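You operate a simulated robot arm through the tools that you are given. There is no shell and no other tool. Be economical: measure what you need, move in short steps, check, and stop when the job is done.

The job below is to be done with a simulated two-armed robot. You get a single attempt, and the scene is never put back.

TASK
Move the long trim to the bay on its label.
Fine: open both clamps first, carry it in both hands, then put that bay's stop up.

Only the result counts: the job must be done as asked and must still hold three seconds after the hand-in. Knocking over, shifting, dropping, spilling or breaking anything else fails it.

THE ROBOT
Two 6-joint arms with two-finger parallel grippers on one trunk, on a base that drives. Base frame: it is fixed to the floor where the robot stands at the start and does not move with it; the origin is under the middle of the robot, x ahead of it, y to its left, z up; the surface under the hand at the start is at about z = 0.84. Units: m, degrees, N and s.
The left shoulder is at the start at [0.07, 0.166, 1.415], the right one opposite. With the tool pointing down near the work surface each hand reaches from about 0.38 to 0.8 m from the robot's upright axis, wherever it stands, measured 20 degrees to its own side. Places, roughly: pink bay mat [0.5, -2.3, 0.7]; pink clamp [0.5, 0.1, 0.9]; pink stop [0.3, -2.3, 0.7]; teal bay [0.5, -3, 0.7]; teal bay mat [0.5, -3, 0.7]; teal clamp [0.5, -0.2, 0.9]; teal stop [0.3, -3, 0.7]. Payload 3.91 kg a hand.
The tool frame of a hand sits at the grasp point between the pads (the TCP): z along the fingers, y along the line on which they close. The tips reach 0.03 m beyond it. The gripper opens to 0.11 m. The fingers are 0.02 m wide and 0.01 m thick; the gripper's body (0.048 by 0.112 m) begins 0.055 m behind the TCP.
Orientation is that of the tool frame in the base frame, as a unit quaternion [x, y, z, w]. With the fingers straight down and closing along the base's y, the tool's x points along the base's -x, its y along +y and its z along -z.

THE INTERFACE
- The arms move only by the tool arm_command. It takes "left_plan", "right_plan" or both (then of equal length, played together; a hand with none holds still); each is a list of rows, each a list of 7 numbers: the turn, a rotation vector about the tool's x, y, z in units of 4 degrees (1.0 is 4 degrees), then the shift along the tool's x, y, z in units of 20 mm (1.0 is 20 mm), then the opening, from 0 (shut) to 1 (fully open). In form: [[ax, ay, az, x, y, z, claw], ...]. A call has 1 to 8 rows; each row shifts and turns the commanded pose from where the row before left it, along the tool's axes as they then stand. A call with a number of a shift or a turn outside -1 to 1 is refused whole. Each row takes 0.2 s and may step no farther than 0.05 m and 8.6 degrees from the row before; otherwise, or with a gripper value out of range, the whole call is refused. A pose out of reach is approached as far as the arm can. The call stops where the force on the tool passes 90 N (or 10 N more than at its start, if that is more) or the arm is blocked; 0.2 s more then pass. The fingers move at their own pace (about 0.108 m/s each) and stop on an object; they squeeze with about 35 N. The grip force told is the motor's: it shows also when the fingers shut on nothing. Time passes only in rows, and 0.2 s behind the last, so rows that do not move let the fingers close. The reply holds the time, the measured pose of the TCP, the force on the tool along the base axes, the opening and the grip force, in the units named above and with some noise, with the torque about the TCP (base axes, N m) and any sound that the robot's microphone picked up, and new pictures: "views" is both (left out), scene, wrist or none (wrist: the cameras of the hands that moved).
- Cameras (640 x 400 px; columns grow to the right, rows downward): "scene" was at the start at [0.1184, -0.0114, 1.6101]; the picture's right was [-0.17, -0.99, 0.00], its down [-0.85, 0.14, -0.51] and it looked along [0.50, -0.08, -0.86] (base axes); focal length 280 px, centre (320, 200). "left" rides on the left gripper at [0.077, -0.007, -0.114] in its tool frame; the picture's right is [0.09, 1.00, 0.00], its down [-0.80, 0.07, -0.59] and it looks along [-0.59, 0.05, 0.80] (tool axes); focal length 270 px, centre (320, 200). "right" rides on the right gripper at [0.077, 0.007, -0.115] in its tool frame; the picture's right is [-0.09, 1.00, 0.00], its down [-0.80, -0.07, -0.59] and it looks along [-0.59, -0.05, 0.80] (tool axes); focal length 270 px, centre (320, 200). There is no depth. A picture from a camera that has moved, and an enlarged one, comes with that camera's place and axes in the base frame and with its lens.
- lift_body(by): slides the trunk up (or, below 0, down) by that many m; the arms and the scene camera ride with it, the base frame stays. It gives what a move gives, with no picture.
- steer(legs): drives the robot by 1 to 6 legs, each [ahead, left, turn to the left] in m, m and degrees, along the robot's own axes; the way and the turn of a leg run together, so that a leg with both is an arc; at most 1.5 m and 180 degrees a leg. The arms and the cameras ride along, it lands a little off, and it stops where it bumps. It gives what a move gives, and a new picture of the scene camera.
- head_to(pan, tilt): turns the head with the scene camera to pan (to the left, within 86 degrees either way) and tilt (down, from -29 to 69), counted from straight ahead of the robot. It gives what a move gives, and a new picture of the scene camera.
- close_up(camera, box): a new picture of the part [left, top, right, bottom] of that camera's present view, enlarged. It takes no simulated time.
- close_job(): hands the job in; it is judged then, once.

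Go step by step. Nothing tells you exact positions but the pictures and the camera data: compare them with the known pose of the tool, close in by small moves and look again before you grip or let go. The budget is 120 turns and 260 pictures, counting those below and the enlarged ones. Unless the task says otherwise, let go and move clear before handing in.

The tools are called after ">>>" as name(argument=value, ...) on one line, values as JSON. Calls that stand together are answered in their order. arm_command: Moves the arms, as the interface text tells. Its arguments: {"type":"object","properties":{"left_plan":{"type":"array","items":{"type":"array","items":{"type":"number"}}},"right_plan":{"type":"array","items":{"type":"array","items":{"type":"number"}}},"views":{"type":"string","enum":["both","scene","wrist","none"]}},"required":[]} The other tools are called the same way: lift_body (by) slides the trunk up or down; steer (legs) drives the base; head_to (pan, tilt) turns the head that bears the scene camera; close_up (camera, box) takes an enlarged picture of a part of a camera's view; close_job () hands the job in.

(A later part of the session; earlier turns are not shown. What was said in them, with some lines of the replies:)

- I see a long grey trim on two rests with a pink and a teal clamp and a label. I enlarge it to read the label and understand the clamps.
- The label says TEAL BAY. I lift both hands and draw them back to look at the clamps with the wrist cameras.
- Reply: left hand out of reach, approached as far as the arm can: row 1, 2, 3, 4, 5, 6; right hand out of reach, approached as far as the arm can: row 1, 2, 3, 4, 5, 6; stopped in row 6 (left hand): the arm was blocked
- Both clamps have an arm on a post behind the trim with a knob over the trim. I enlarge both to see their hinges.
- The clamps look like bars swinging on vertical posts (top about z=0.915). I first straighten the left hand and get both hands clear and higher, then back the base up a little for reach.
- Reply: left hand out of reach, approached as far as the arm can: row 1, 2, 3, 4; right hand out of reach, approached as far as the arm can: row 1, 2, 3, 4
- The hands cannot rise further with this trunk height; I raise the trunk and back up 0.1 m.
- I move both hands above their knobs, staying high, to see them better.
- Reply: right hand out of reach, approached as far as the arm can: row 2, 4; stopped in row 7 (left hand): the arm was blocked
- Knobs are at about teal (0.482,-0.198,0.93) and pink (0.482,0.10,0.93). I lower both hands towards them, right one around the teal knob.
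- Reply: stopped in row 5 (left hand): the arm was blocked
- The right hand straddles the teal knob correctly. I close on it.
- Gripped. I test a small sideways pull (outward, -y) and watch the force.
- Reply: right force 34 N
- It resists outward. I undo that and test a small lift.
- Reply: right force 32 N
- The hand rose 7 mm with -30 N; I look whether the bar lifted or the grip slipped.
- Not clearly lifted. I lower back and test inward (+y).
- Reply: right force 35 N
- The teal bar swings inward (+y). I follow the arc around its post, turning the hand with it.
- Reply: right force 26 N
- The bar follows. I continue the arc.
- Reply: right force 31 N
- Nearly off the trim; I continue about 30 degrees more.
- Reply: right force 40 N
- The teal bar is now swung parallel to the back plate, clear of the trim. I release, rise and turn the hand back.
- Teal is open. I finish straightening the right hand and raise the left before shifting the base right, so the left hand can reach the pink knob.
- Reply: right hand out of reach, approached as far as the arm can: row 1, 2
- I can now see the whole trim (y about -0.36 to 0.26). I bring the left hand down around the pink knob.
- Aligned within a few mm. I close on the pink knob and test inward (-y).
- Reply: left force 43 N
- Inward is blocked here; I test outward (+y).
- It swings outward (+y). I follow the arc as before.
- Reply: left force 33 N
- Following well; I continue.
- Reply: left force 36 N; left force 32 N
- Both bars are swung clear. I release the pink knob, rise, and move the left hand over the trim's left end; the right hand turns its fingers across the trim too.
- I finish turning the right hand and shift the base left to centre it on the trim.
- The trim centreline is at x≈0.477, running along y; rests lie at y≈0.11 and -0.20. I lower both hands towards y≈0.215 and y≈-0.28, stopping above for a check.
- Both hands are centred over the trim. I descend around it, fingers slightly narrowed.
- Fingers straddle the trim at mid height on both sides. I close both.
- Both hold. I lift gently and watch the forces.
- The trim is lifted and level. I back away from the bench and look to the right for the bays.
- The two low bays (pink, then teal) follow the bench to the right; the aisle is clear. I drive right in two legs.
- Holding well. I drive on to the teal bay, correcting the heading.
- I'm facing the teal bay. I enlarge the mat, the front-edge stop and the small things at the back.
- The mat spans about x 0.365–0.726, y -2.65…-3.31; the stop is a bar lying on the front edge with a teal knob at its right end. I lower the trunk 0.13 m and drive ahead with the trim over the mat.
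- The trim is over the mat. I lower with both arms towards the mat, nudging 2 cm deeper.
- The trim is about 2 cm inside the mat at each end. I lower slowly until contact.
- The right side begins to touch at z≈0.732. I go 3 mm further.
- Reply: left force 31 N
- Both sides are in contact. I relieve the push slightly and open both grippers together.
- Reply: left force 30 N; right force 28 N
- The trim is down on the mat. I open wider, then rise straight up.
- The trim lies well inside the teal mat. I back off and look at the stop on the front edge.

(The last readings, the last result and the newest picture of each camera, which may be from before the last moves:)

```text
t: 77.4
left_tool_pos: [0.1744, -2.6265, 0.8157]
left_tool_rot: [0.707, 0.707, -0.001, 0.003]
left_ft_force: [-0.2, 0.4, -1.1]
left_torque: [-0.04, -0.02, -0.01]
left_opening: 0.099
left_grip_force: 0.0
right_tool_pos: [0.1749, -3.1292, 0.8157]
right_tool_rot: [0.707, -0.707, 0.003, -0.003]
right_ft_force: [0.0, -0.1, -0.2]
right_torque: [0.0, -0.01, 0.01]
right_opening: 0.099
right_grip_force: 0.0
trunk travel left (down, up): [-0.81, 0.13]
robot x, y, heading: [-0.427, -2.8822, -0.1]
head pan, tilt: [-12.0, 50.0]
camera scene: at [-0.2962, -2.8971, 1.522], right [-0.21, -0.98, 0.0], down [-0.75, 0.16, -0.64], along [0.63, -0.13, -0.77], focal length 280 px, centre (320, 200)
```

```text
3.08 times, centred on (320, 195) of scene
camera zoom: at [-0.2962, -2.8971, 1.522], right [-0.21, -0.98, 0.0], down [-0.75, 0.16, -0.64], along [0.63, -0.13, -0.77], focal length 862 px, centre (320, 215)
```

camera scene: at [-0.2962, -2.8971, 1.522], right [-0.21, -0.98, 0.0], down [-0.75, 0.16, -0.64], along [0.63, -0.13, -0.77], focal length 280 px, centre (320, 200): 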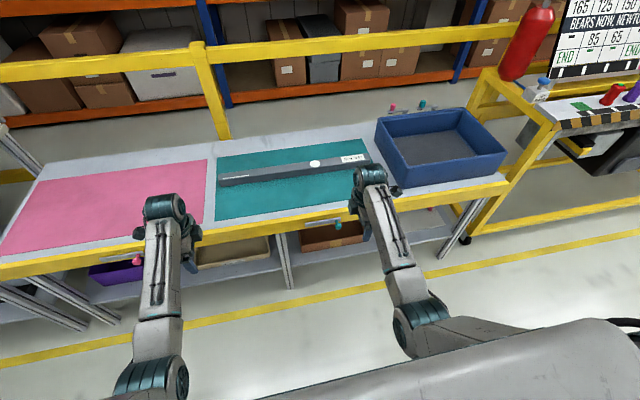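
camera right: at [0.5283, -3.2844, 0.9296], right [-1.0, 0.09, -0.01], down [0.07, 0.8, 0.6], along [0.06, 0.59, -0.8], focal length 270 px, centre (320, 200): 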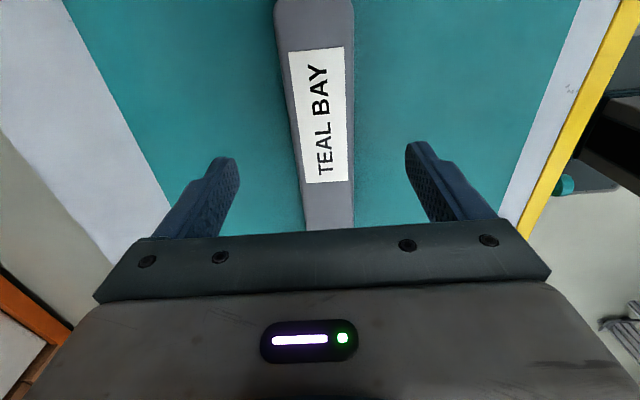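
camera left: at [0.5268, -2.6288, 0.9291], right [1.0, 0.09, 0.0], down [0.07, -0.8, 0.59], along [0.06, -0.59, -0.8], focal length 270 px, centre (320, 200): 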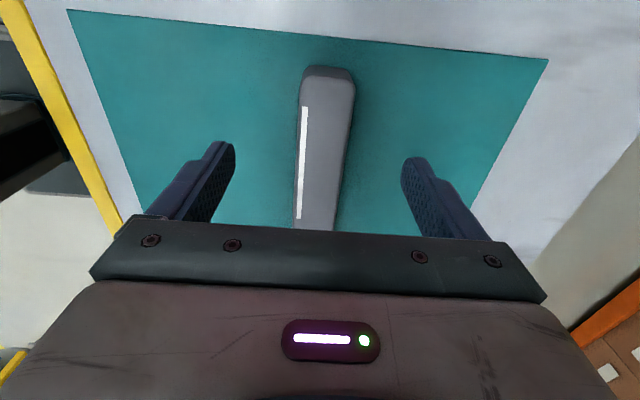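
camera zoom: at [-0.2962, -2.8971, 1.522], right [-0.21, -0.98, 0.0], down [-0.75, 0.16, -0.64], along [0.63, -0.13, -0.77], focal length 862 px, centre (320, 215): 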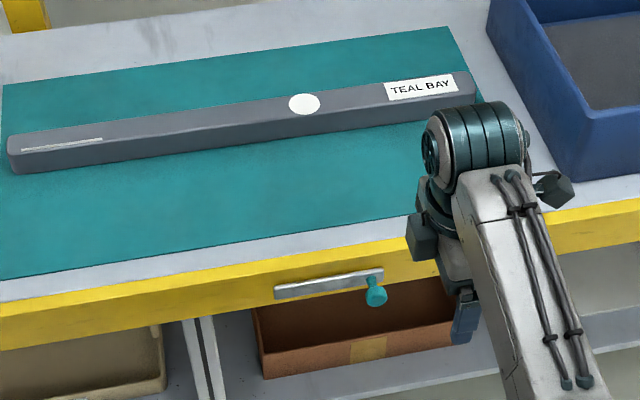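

The teal stop is a bar on the front face: hinge end near (0.326,-2.97,0.635), knob near (0.30,-3.093,0.63). I turn the right hand so it closes along y, and lower the trunk.

>>> arm_command(right_plan=[[0, 0, 1, 0, 0, 0, 0.6], [0, 0, 1, 0, 0, 0, 0.6], [0, 0, 1, 0, 0, 0, 0.6], [0, 0, 1, 0, 0, 0, 0.6], [0, 0, 1, 0, 0, 0, 0.6], [0, 0, 1, 0, 0, 0, 0.6], [0, 0, 1, 0, 0, 0, 0.6], [0, 0, 1, 0, 0, 0, 0.6]], views="none")

>>> arm_command(right_plan=[[0, 0, 1, 0, 0, 0, 0.6], [0, 0, 1, 0, 0, 0, 0.6], [0, 0, 1, 0, 0, 0, 0.6], [0, 0, 1, 0, 0, 0, 0.6], [0, 0, 1, 0, 0, 0, 0.6], [0, 0, 1, 0, 0, 0, 0.6], [0, 0, 1, 0, 0, 0, 0.6], [0, 0, 1, 0, 0, 0, 0.6]], views="none")

>>> arm_command(right_plan=[[0, 0, 1, 0, 0, 0, 0.6], [0, 0, 1, 0, 0, 0, 0.6], [0, 0, 1, 0, 0, 0, 0.6], [0, 0, 1, 0, 0, 0, 0.6], [0, 0, 1, 0, 0, 0, 0.6], [0, 0, 1, 0, 0, 0, 0.6], [0, 0, 0.5, 0, 0, 0, 0.6]], views="none")

>>> lift_body(by=-0.1)

>>> close_up(camera="right", box=[0, 0, 640, 400])

```text
t: 79.2
left_tool_pos: [0.1743, -2.6277, 0.8144]
left_tool_rot: [0.706, 0.708, 0.002, 0.001]
left_ft_force: [-0.9, -0.5, 0.4]
left_torque: [-0.01, 0.01, -0.04]
left_opening: 0.099
left_grip_force: 0.1
right_tool_pos: [0.1753, -3.1287, 0.8156]
right_tool_rot: [-0.485, 0.875, -0.001, 0.003]
right_ft_force: [0.0, 0.3, -1.0]
right_torque: [0.0, -0.02, 0.03]
right_opening: 0.066
right_grip_force: 0.0
trunk travel left (down, up): [-0.81, 0.13]
robot x, y, heading: [-0.4264, -2.8821, 0.0]
head pan, tilt: [-12.0, 50.0]
```

```text
t: 81.0
left_tool_pos: [0.1744, -2.6277, 0.8154]
left_tool_rot: [0.707, 0.707, 0.001, 0.002]
left_ft_force: [0.1, -0.8, -0.1]
left_torque: [-0.04, 0.02, -0.02]
left_opening: 0.099
left_grip_force: 0.1
right_tool_pos: [0.1746, -3.1285, 0.814]
right_tool_rot: [-0.225, 0.974, 0.0, 0.004]
right_ft_force: [0.5, 0.2, -0.3]
right_torque: [0.0, -0.03, -0.02]
right_opening: 0.0661
right_grip_force: 0.1
trunk travel left (down, up): [-0.81, 0.13]
robot x, y, heading: [-0.4262, -2.8806, 0.2]
head pan, tilt: [-12.0, 50.0]
```

```text
t: 82.6
left_tool_pos: [0.1747, -2.6278, 0.8163]
left_tool_rot: [0.707, 0.707, 0.001, 0.001]
left_ft_force: [0.3, -0.1, 0.4]
left_torque: [0.04, 0.02, -0.02]
left_opening: 0.0989
left_grip_force: 0.1
right_tool_pos: [0.176, -3.129, 0.8151]
right_tool_rot: [0.0, 1.0, 0.001, 0.004]
right_ft_force: [-0.5, 0.6, -0.2]
right_torque: [0.03, 0.0, -0.01]
right_opening: 0.066
right_grip_force: 0.1
trunk travel left (down, up): [-0.81, 0.13]
robot x, y, heading: [-0.4216, -2.8798, 0.3]
head pan, tilt: [-12.0, 50.0]
```

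```text
t: 83.9
left_tool_pos: [0.173, -2.627, 0.715]
left_tool_rot: [0.707, 0.708, 0.001, 0.001]
left_ft_force: [-0.2, -0.3, 0.2]
left_torque: [0.01, 0.01, -0.01]
left_opening: 0.0989
left_grip_force: 0.0
right_tool_pos: [0.1735, -3.1297, 0.716]
right_tool_rot: [0.0, 1.0, 0.0, 0.003]
right_ft_force: [-0.2, 0.8, 0.0]
right_torque: [-0.01, -0.02, 0.0]
right_opening: 0.0661
right_grip_force: 0.1
trunk travel left (down, up): [-0.71, 0.23]
robot x, y, heading: [-0.426, -2.8856, 0.0]
head pan, tilt: [-12.0, 50.0]
```

```text
1.00 times, centred on (320, 200) of right (not enlarged: the box is as wide or as high as the picture)
camera zoom: at [0.0968, -3.1231, 0.829], right [0.09, 1.0, 0.0], down [0.8, -0.07, 0.6], along [0.6, -0.05, -0.8], focal length 270 px, centre (320, 200)
```

zoom: 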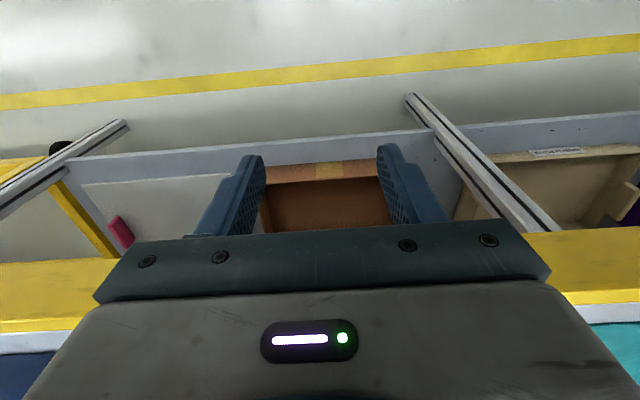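

I align the right hand in y and z in front of the knob.

>>> arm_command(right_plan=[[0, 0, 0, -0.3, 0.45, 1, 0.6], [0, 0, 0, -0.3, 0.45, 1, 0.6], [0, 0, 0, -0.3, 0.45, 1, 0.6], [0, 0, 0, -0.3, 0.45, 1, 0.6]], views="none")

>>> close_up(camera="scene", box=[270, 190, 400, 270])

>>> close_up(camera="right", box=[0, 0, 640, 400])

```text
t: 84.9
left_tool_pos: [0.1737, -2.6272, 0.715]
left_tool_rot: [0.707, 0.707, 0.001, 0.001]
left_ft_force: [-0.5, 0.0, -0.1]
left_torque: [0.03, -0.02, 0.0]
left_opening: 0.099
left_grip_force: 0.1
right_tool_pos: [0.1993, -3.0925, 0.635]
right_tool_rot: [0.0, 1.0, 0.001, 0.004]
right_ft_force: [0.5, -1.1, -0.4]
right_torque: [0.04, 0.02, 0.0]
right_opening: 0.0661
right_grip_force: 0.0
trunk travel left (down, up): [-0.71, 0.23]
robot x, y, heading: [-0.4235, -2.8841, -0.1]
head pan, tilt: [-12.0, 50.0]
```

```text
4.92 times, centred on (335, 230) of scene
camera zoom: at [-0.2955, -2.8985, 1.4219], right [-0.21, -0.98, 0.0], down [-0.75, 0.16, -0.64], along [0.63, -0.13, -0.77], focal length 1380 px, centre (246, 52)
```

zoom: 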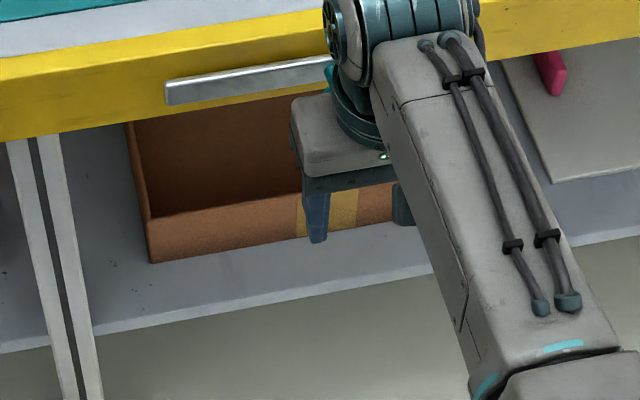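

```text
1.00 times, centred on (320, 200) of right (not enlarged: the box is as wide or as high as the picture)
camera zoom: at [0.1223, -3.0864, 0.7487], right [0.09, 1.0, 0.0], down [0.8, -0.07, 0.6], along [0.6, -0.05, -0.8], focal length 270 px, centre (320, 200)
```

zoom: 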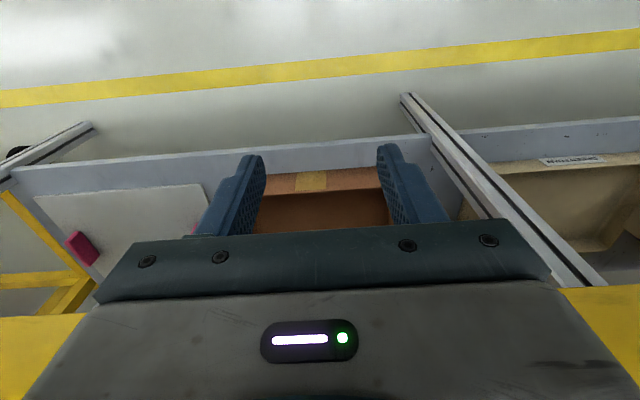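

The hand is in line with the knob. I advance so the fingers straddle it, and check.

>>> arm_command(right_plan=[[0, 0, 0, -0.8, 0, 0.1, 0.6], [0, 0, 0, -0.8, 0, 0.1, 0.6], [0, 0, 0, -0.8, 0, 0, 0.6], [0, 0, 0, -0.8, 0, 0, 0.6], [0, 0, 0, -0.6, 0, 0, 0.6], [0, 0, 0, -0.5, 0, 0, 0.6]], views="both")

>>> close_up(camera="scene", box=[270, 150, 400, 230])

```text
t: 86.2
left_tool_pos: [0.1683, -2.6282, 0.7206]
left_tool_rot: [0.708, 0.706, 0.004, 0.005]
left_ft_force: [0.3, 0.2, -0.3]
left_torque: [0.0, 0.0, -0.02]
left_opening: 0.0991
left_grip_force: 0.0
right_tool_pos: [0.2587, -3.0932, 0.6266]
right_tool_rot: [0.0, 1.0, 0.0, -0.01]
right_ft_force: [-44.8, -0.5, 23.7]
right_torque: [0.49, -4.4, 0.65]
right_opening: 0.0658
right_grip_force: 0.0
trunk travel left (down, up): [-0.71, 0.23]
robot x, y, heading: [-0.4299, -2.8813, -0.1]
head pan, tilt: [-12.0, 50.0]
stopped in row 6 (right hand): the force on the tool passed its limit at 96 N (the readings are from after the stop); the commanded pose is now the measured one
camera scene: at [-0.311, -2.8973, 1.4237], right [-0.21, -0.98, 0.0], down [-0.74, 0.16, -0.65], along [0.64, -0.14, -0.76], focal length 280 px, centre (320, 200)
camera right: at [0.1838, -3.087, 0.7437], right [0.09, 1.0, 0.0], down [0.81, -0.07, 0.58], along [0.58, -0.05, -0.82], focal length 270 px, centre (320, 200)
```

scene: 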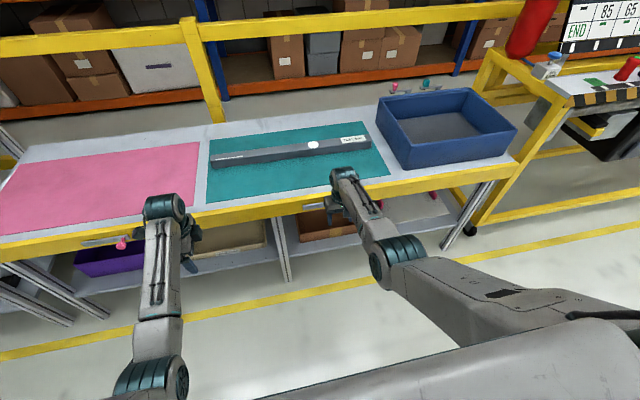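
right: 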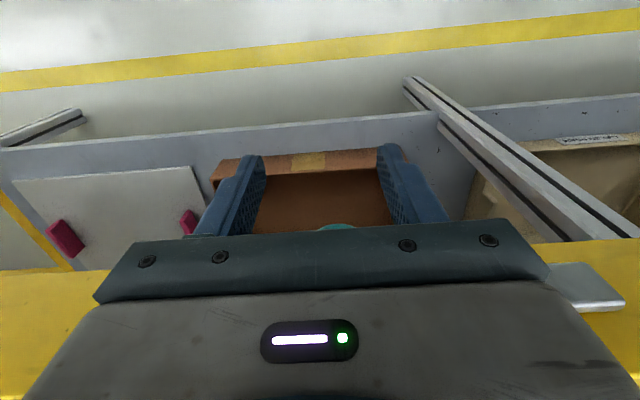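

```text
4.92 times, centred on (335, 190) of scene
camera zoom: at [-0.311, -2.8973, 1.4237], right [-0.21, -0.98, 0.0], down [-0.74, 0.16, -0.65], along [0.64, -0.14, -0.76], focal length 1380 px, centre (246, 249)
```

zoom: 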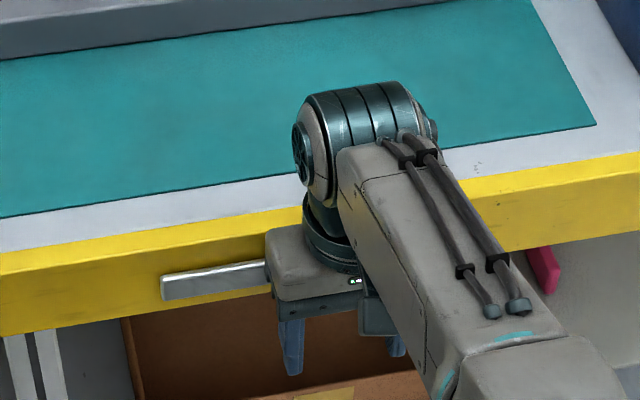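

Something touched: re-reading the pictures, the front face is nearer (x≈0.31) and the knob higher, about (0.28,-3.087,0.655). I back off, raise the hand by about 3.5 cm, and look.

>>> arm_command(right_plan=[[0, 0, 0, 1, 0, 0, 0.6], [0, 0, 0, 1, 0, 0, 0.6], [0, 0, 0, 0, 0.2, -0.9, 0.6], [0, 0, 0, 0, 0.1, -0.9, 0.6]], views="both")

>>> close_up(camera="scene", box=[270, 150, 400, 230])

```text
t: 87.2
left_tool_pos: [0.1724, -2.6293, 0.7152]
left_tool_rot: [0.707, 0.707, 0.001, 0.002]
left_ft_force: [-0.4, -0.2, -0.4]
left_torque: [-0.03, -0.06, 0.0]
left_opening: 0.0993
left_grip_force: 0.0
right_tool_pos: [0.2266, -3.0874, 0.6584]
right_tool_rot: [0.0, 1.0, 0.001, -0.011]
right_ft_force: [0.9, -0.4, 0.1]
right_torque: [-0.01, -0.03, -0.02]
right_opening: 0.0658
right_grip_force: 0.2
trunk travel left (down, up): [-0.71, 0.23]
robot x, y, heading: [-0.4285, -2.8829, 0.1]
head pan, tilt: [-12.0, 50.0]
camera scene: at [-0.2993, -2.8988, 1.422], right [-0.21, -0.98, 0.0], down [-0.75, 0.16, -0.64], along [0.63, -0.13, -0.77], focal length 280 px, centre (320, 200)
camera right: at [0.1524, -3.0812, 0.775], right [0.09, 1.0, 0.0], down [0.81, -0.07, 0.58], along [0.57, -0.05, -0.82], focal length 270 px, centre (320, 200)
```

scene: 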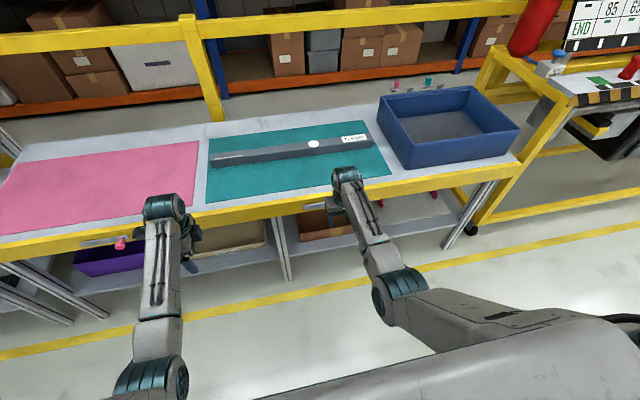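
right: 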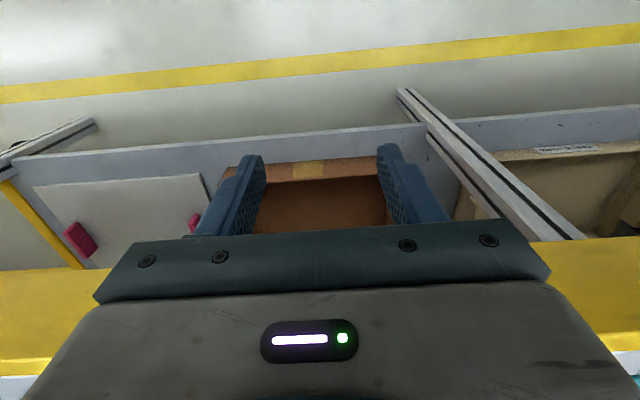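

```text
4.92 times, centred on (335, 190) of scene
camera zoom: at [-0.2993, -2.8988, 1.422], right [-0.21, -0.98, 0.0], down [-0.75, 0.16, -0.64], along [0.63, -0.13, -0.77], focal length 1380 px, centre (246, 249)
```

zoom: 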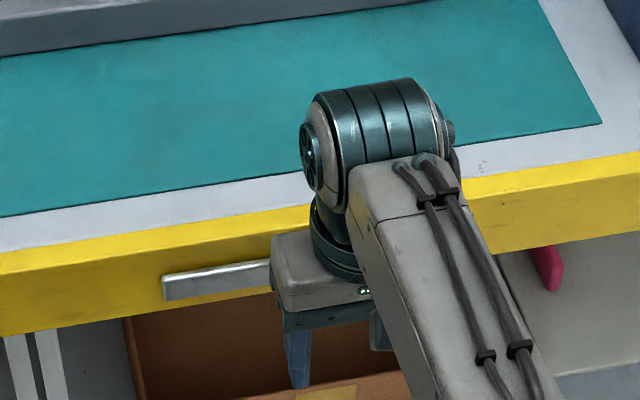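

I advance again, now with the gripper body above the table-top level.

>>> arm_command(right_plan=[[0, 0.2, 0, -0.5, 0, -0.1, 0.6], [0, 0.1, 0, -0.5, 0, -0.1, 0.6], [0, 0, 0, -0.5, 0, 0, 0.6], [0, 0, 0, -0.5, 0, 0, 0.6]], views="wrist")

>>> close_up(camera="scene", box=[270, 150, 400, 230])

```text
t: 88.2
left_tool_pos: [0.173, -2.6269, 0.7136]
left_tool_rot: [0.707, 0.707, 0.001, 0.002]
left_ft_force: [-0.4, 0.4, -0.7]
left_torque: [0.0, 0.01, 0.01]
left_opening: 0.099
left_grip_force: 0.2
right_tool_pos: [0.2675, -3.0874, 0.6624]
right_tool_rot: [0.001, 1.0, 0.001, -0.021]
right_ft_force: [0.8, 0.3, -0.7]
right_torque: [0.01, 0.02, 0.01]
right_opening: 0.066
right_grip_force: 0.0
trunk travel left (down, up): [-0.71, 0.23]
robot x, y, heading: [-0.428, -2.8801, 0.0]
head pan, tilt: [-12.0, 50.0]
camera right: at [0.1961, -3.0811, 0.7789], right [0.09, 1.0, 0.0], down [0.83, -0.07, 0.56], along [0.56, -0.05, -0.83], focal length 270 px, centre (320, 200)
```

right: 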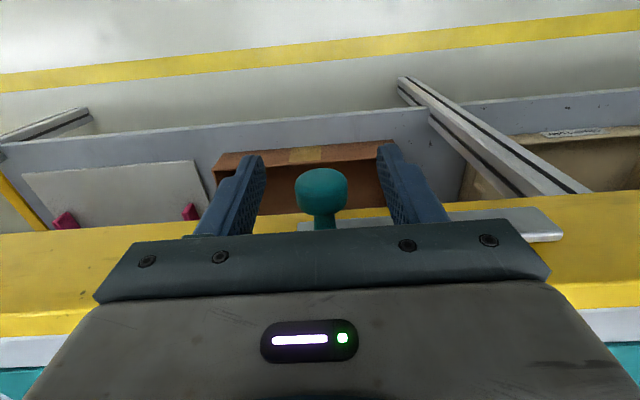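

```text
4.92 times, centred on (335, 190) of scene
camera zoom: at [-0.2977, -2.8989, 1.4219], right [-0.21, -0.98, 0.0], down [-0.75, 0.16, -0.64], along [0.63, -0.13, -0.77], focal length 1380 px, centre (246, 249)
```

zoom: 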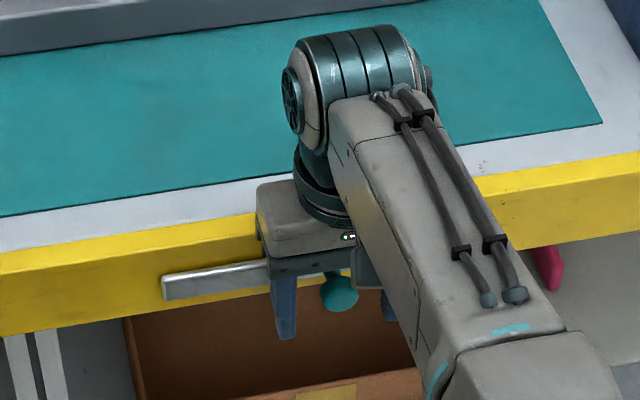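

The knob sits between the fingers. I straighten the hand's tilt, sink about 1 cm and close on the knob.

>>> arm_command(right_plan=[[0, -0.9, 0, 0, 0, 0, 0.6], [0, -0.9, 0, -0.15, 0, 0.3, 0.6], [0, 0, 0, -0.2, 0, 0.3, 0.6], [0, 0, 0, 0, 0, 0, 0], [0, 0, 0, 0, 0, 0, 0], [0, 0, 0, 0, 0, 0, 0]], views="wrist")

```text
t: 89.6
left_tool_pos: [0.1717, -2.6285, 0.7145]
left_tool_rot: [0.707, 0.707, 0.0, 0.0]
left_ft_force: [0.3, -0.6, -0.9]
left_torque: [0.0, -0.02, 0.02]
left_opening: 0.0992
left_grip_force: 0.0
right_tool_pos: [0.2756, -3.0865, 0.6492]
right_tool_rot: [0.0, 0.999, 0.001, 0.041]
right_ft_force: [-0.3, 5.7, -1.7]
right_torque: [-0.23, -0.19, -0.02]
right_opening: 0.025
right_grip_force: 45.4
trunk travel left (down, up): [-0.71, 0.23]
robot x, y, heading: [-0.4271, -2.8808, 0.2]
head pan, tilt: [-12.0, 50.0]
camera right: at [0.1897, -3.0804, 0.7575], right [0.09, 1.0, 0.01], down [0.75, -0.07, 0.66], along [0.66, -0.05, -0.75], focal length 270 px, centre (320, 200)
```

right: 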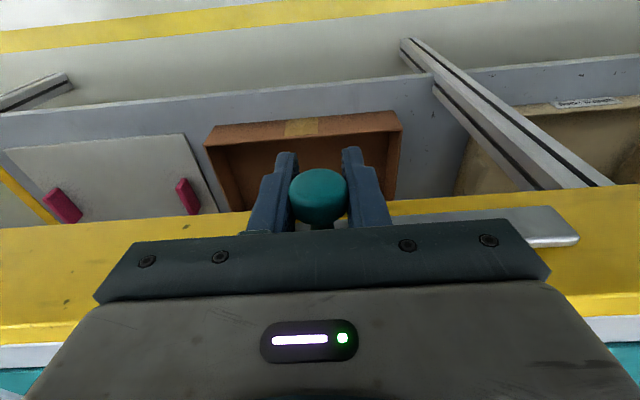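

Gripped. I start swinging the knob upward along the arc and watch the force.

>>> arm_command(right_plan=[[0, 0, 0, 0, 0.02, -0.44, 0], [0, 0, 0, 0, 0.06, -0.44, 0]], views="wrist")

```text
t: 90.2
left_tool_pos: [0.1735, -2.6286, 0.7125]
left_tool_rot: [0.707, 0.707, -0.001, 0.0]
left_ft_force: [0.2, 0.0, -0.2]
left_torque: [-0.02, 0.0, -0.01]
left_opening: 0.0989
left_grip_force: 0.1
right_tool_pos: [0.2748, -3.084, 0.6675]
right_tool_rot: [0.001, 0.999, 0.001, 0.041]
right_ft_force: [11.3, 7.8, -4.7]
right_torque: [-0.43, 0.22, 0.05]
right_opening: 0.0249
right_grip_force: 44.4
trunk travel left (down, up): [-0.71, 0.23]
robot x, y, heading: [-0.4235, -2.8843, 0.0]
head pan, tilt: [-12.0, 50.0]
camera right: at [0.1895, -3.0791, 0.7746], right [0.09, 1.0, 0.01], down [0.75, -0.07, 0.66], along [0.66, -0.05, -0.75], focal length 270 px, centre (320, 200)
```

right: 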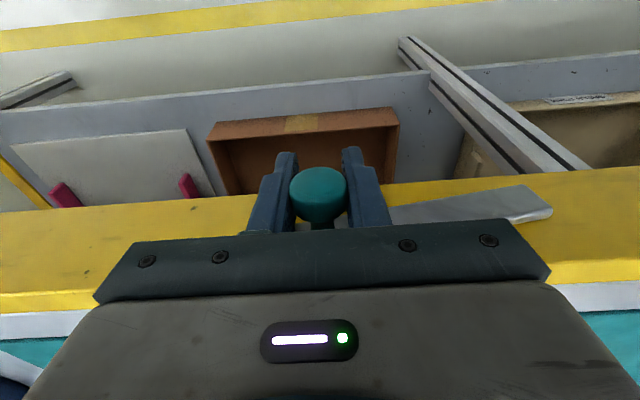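

The bar swings up about its left end with little force. I continue to about 50 degrees.

>>> arm_command(right_plan=[[0, 0, 0, -0.05, 0.1, -0.43, 0], [0, 0, 0, -0.05, 0.13, -0.42, 0], [0, 0, 0, -0.04, 0.17, -0.41, 0], [0, 0, 0, -0.04, 0.2, -0.4, 0], [0, 0, 0, -0.03, 0.24, -0.38, 0], [0, 0, 0, -0.03, 0.27, -0.35, 0], [0, 0, 0, -0.03, 0.3, -0.33, 0], [0, 0, 0, -0.03, 0.33, -0.3, 0]], views="wrist")

```text
t: 92.0
left_tool_pos: [0.1721, -2.6299, 0.7164]
left_tool_rot: [0.707, 0.707, 0.002, 0.0]
left_ft_force: [0.5, -0.5, -0.2]
left_torque: [-0.01, 0.0, 0.0]
left_opening: 0.0988
left_grip_force: 0.0
right_tool_pos: [0.2746, -3.0541, 0.7308]
right_tool_rot: [0.001, 0.999, 0.001, 0.044]
right_ft_force: [8.6, -21.3, 17.1]
right_torque: [-0.04, 0.48, -0.01]
right_opening: 0.0249
right_grip_force: 45.1
trunk travel left (down, up): [-0.71, 0.23]
robot x, y, heading: [-0.4263, -2.8819, -0.1]
head pan, tilt: [-12.0, 50.0]
camera right: at [0.1884, -3.0479, 0.8384], right [0.09, 1.0, 0.01], down [0.75, -0.07, 0.66], along [0.66, -0.05, -0.75], focal length 270 px, centre (320, 200)
```

right: 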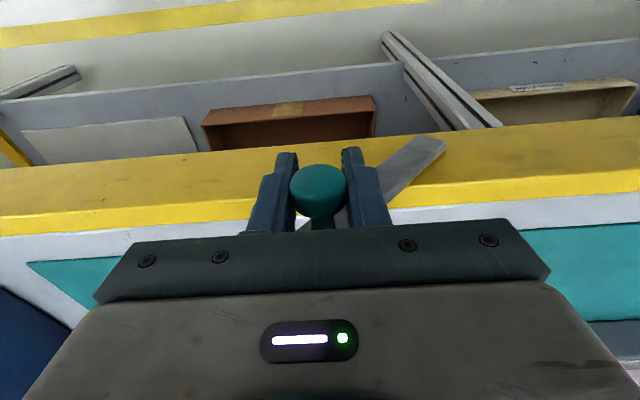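

On track (about 43°, radius ≈0.118). I continue to about 80 degrees.

>>> arm_command(right_plan=[[0, 0, 0, -0.05, 0.3, -0.6, 0], [0, 0, 0, -0.03, 0.42, -0.3, 0], [0, 0, 0, -0.03, 0.42, -0.29, 0], [0, 0, 0, -0.02, 0.46, -0.22, 0], [0, 0, 0, -0.02, 0.46, -0.22, 0], [0, 0, 0, -0.01, 0.5, -0.14, 0], [0, 0, 0, -0.01, 0.5, -0.13, 0]], views="wrist")

```text
t: 93.6
left_tool_pos: [0.1721, -2.6289, 0.7143]
left_tool_rot: [0.707, 0.707, 0.0, 0.0]
left_ft_force: [0.1, 0.4, 0.0]
left_torque: [-0.01, -0.01, 0.0]
left_opening: 0.0992
left_grip_force: 0.2
right_tool_pos: [0.2738, -2.9905, 0.7649]
right_tool_rot: [0.0, 0.999, 0.001, 0.039]
right_ft_force: [-3.5, -1.6, -5.1]
right_torque: [-0.26, 0.53, 0.0]
right_opening: 0.0249
right_grip_force: 45.2
trunk travel left (down, up): [-0.71, 0.23]
robot x, y, heading: [-0.4244, -2.8863, -0.1]
head pan, tilt: [-12.0, 50.0]
camera right: at [0.1883, -2.9843, 0.8729], right [0.09, 1.0, 0.01], down [0.75, -0.07, 0.66], along [0.65, -0.05, -0.76], focal length 270 px, centre (320, 200)
```

right: 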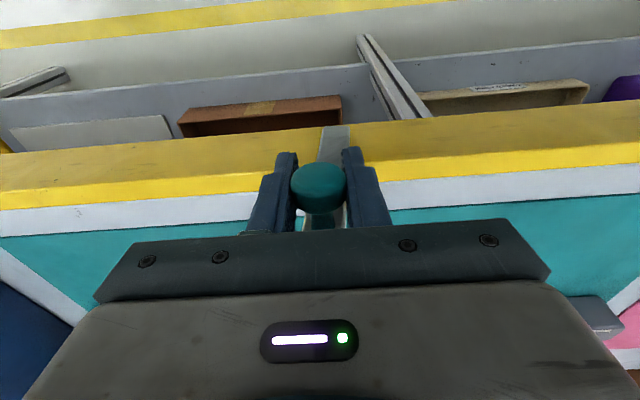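

About 80°. I push on towards vertical and slightly beyond until it resists.

>>> arm_command(right_plan=[[0, 0, 0, 0, 0.5, -0.06, 0], [0, 0, 0, 0, 0.5, -0.03, 0], [0, 0, 0, 0, 0.3, 0, 0]], views="wrist")

```text
t: 94.4
left_tool_pos: [0.1742, -2.6361, 0.7177]
left_tool_rot: [0.708, 0.706, 0.003, -0.001]
left_ft_force: [0.7, 0.1, -0.5]
left_torque: [0.0, -0.03, 0.0]
left_opening: 0.0988
left_grip_force: 0.0
right_tool_pos: [0.2747, -2.9755, 0.7664]
right_tool_rot: [0.005, 0.999, -0.002, 0.04]
right_ft_force: [-13.3, -46.5, -6.3]
right_torque: [0.22, 0.62, 0.01]
right_opening: 0.0252
right_grip_force: 44.9
trunk travel left (down, up): [-0.71, 0.23]
robot x, y, heading: [-0.425, -2.8866, -0.2]
head pan, tilt: [-12.0, 50.0]
camera right: at [0.1882, -2.9696, 0.8749], right [0.1, 1.0, 0.01], down [0.75, -0.08, 0.66], along [0.66, -0.06, -0.75], focal length 270 px, centre (320, 200)
```

right: 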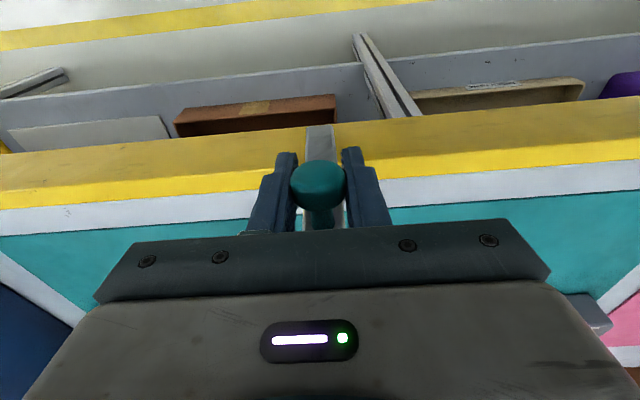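

It has hit its end stop with the bar upright. I relax, open slightly and check that it stays.

>>> arm_command(right_plan=[[0, 0, 0, 0, -0.35, 0, 0], [0, 0, 0, 0, 0, 0, 0.5], [0, 0, 0, 0, 0, 0, 0.5], [0, 0, 0, 0, 0, 0, 0.5]], views="wrist")

```text
t: 95.4
left_tool_pos: [0.1728, -2.6281, 0.7147]
left_tool_rot: [0.707, 0.707, 0.001, 0.002]
left_ft_force: [0.2, 0.7, -0.3]
left_torque: [-0.02, -0.03, 0.02]
left_opening: 0.0992
left_grip_force: 0.0
right_tool_pos: [0.2747, -2.9701, 0.7686]
right_tool_rot: [0.0, 0.999, 0.001, 0.041]
right_ft_force: [0.1, 0.7, 0.0]
right_torque: [0.0, 0.01, 0.04]
right_opening: 0.0552
right_grip_force: 0.1
trunk travel left (down, up): [-0.71, 0.23]
robot x, y, heading: [-0.4267, -2.8828, -0.1]
head pan, tilt: [-12.0, 50.0]
camera right: at [0.1891, -2.9637, 0.8763], right [0.09, 1.0, 0.01], down [0.75, -0.07, 0.66], along [0.66, -0.05, -0.75], focal length 270 px, centre (320, 200)
```

right: 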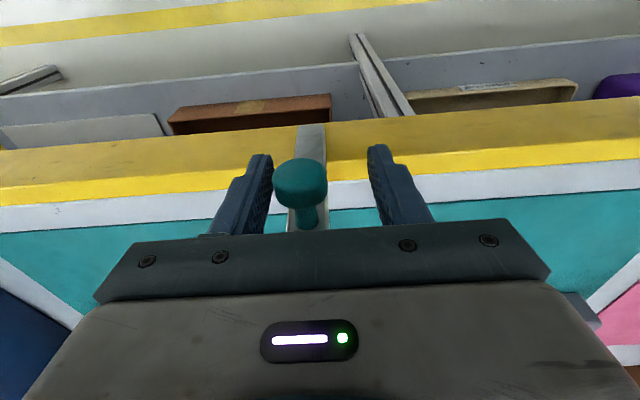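

The stop stays up. I centre the fingers off the knob and pull straight back.

>>> arm_command(right_plan=[[0, 0, 0, 0, -0.3, 0, 0.55], [0, 0, 0, 1, 0, 0, 0.55], [0, 0, 0, 1, 0, 0, 0.55], [0, 0, 0, 1, 0, 0, 0.55], [0, 0, 0, 1, 0, 0, 0.55], [0, 0, 0, 1, 0, 0, 0.55]], views="none")

>>> steer(legs=[[-0.3, 0, 0]])

>>> head_to(pan=-5, tilt=35)

>>> close_up(camera="scene", box=[230, 160, 430, 285])

```text
t: 97.0
left_tool_pos: [0.1726, -2.6272, 0.7149]
left_tool_rot: [0.707, 0.707, 0.001, 0.001]
left_ft_force: [-0.4, -0.8, 0.4]
left_torque: [-0.03, 0.0, 0.0]
left_opening: 0.099
left_grip_force: 0.0
right_tool_pos: [0.2148, -3.009, 0.7995]
right_tool_rot: [0.01, 0.996, -0.023, 0.084]
right_ft_force: [-0.4, -0.4, 0.3]
right_torque: [0.0, 0.03, -0.01]
right_opening: 0.0601
right_grip_force: 0.0
trunk travel left (down, up): [-0.71, 0.23]
robot x, y, heading: [-0.4231, -2.8826, 0.3]
head pan, tilt: [-12.0, 50.0]
stopped in row 6 (right hand): the arm was blocked; the commanded pose is now the measured one
```

```text
t: 99.1
left_tool_pos: [-0.1263, -2.628, 0.7149]
left_tool_rot: [0.707, 0.707, 0.001, 0.002]
left_ft_force: [0.5, 0.7, 0.5]
left_torque: [-0.01, 0.01, 0.02]
left_opening: 0.0986
left_grip_force: 0.0
right_tool_pos: [-0.0836, -3.0085, 0.7985]
right_tool_rot: [0.01, 0.996, -0.022, 0.083]
right_ft_force: [0.0, 0.2, -0.1]
right_torque: [0.02, 0.01, 0.02]
right_opening: 0.0604
right_grip_force: 0.1
trunk travel left (down, up): [-0.71, 0.23]
robot x, y, heading: [-0.7278, -2.8862, -0.0]
head pan, tilt: [-12.0, 50.0]
camera scene: at [-0.5972, -2.8987, 1.4219], right [-0.21, -0.98, 0.0], down [-0.75, 0.16, -0.64], along [0.63, -0.13, -0.77], focal length 280 px, centre (320, 200)
```

scene: 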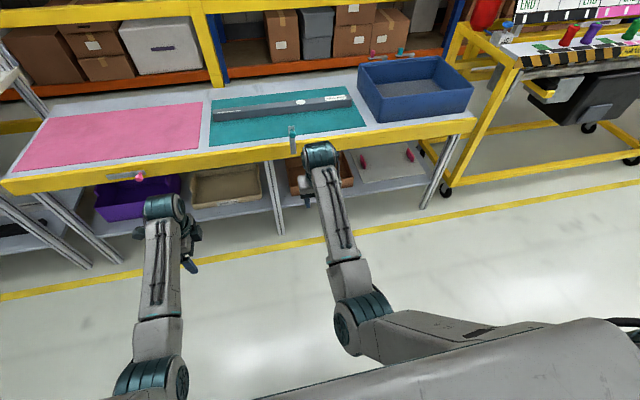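

```text
t: 99.8
left_tool_pos: [-0.1268, -2.6276, 0.7157]
left_tool_rot: [0.708, 0.707, 0.001, 0.001]
left_ft_force: [-0.3, 0.8, 0.0]
left_torque: [0.0, 0.01, -0.01]
left_opening: 0.0989
left_grip_force: 0.2
right_tool_pos: [-0.085, -3.0097, 0.7999]
right_tool_rot: [0.009, 0.996, -0.023, 0.082]
right_ft_force: [0.3, 0.0, -0.1]
right_torque: [-0.01, 0.03, -0.02]
right_opening: 0.0606
right_grip_force: 0.0
trunk travel left (down, up): [-0.71, 0.23]
robot x, y, heading: [-0.7285, -2.8833, 0.0]
head pan, tilt: [-5.0, 35.0]
camera scene: at [-0.5848, -2.8906, 1.4436], right [-0.09, -1.0, 0.0], down [-0.57, 0.05, -0.82], along [0.82, -0.07, -0.57], focal length 280 px, centre (320, 200)
```

scene: 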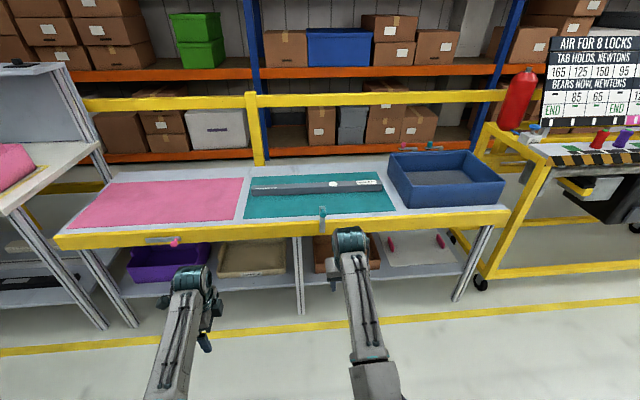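

```text
3.20 times, centred on (330, 222) of scene
camera zoom: at [-0.5848, -2.8906, 1.4436], right [-0.09, -1.0, 0.0], down [-0.57, 0.05, -0.82], along [0.82, -0.07, -0.57], focal length 897 px, centre (288, 128)
```

zoom: 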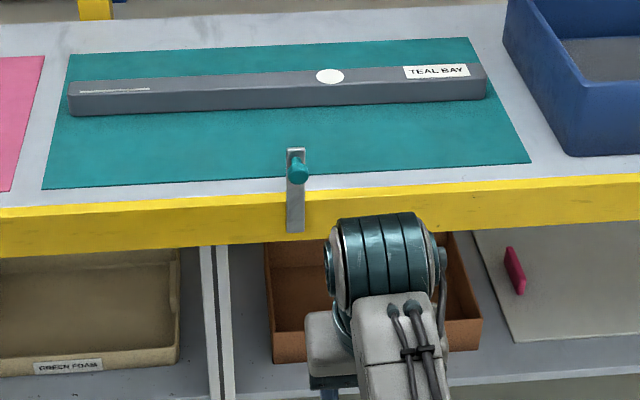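

The trim lies inside the teal mat with the teal stop upright and both clamps open. Both hands are clear, so I hand in.

>>> close_job()

```text
The job is handed in.
```

I moved the long trim to the teal bay named on its label, with both clamps opened first and the trim carried in both hands. The teal stop is now up. In the last picture the trim lay inside the teal mat, with roughly 1–2 cm to spare at each end, and the stop had stayed upright after I let go.

- **Touching the front edge:** my first reach for the stop knob came in too low. The right hand bumped something at the table's front edge, most likely the edge itself or the stop, and stopped at about 96 N. I saw nothing out of place in the later pictures.
- **Setting the trim down:** the fingertips reached the mat just before the trim did, so it dropped a few millimetres when I opened the grippers.
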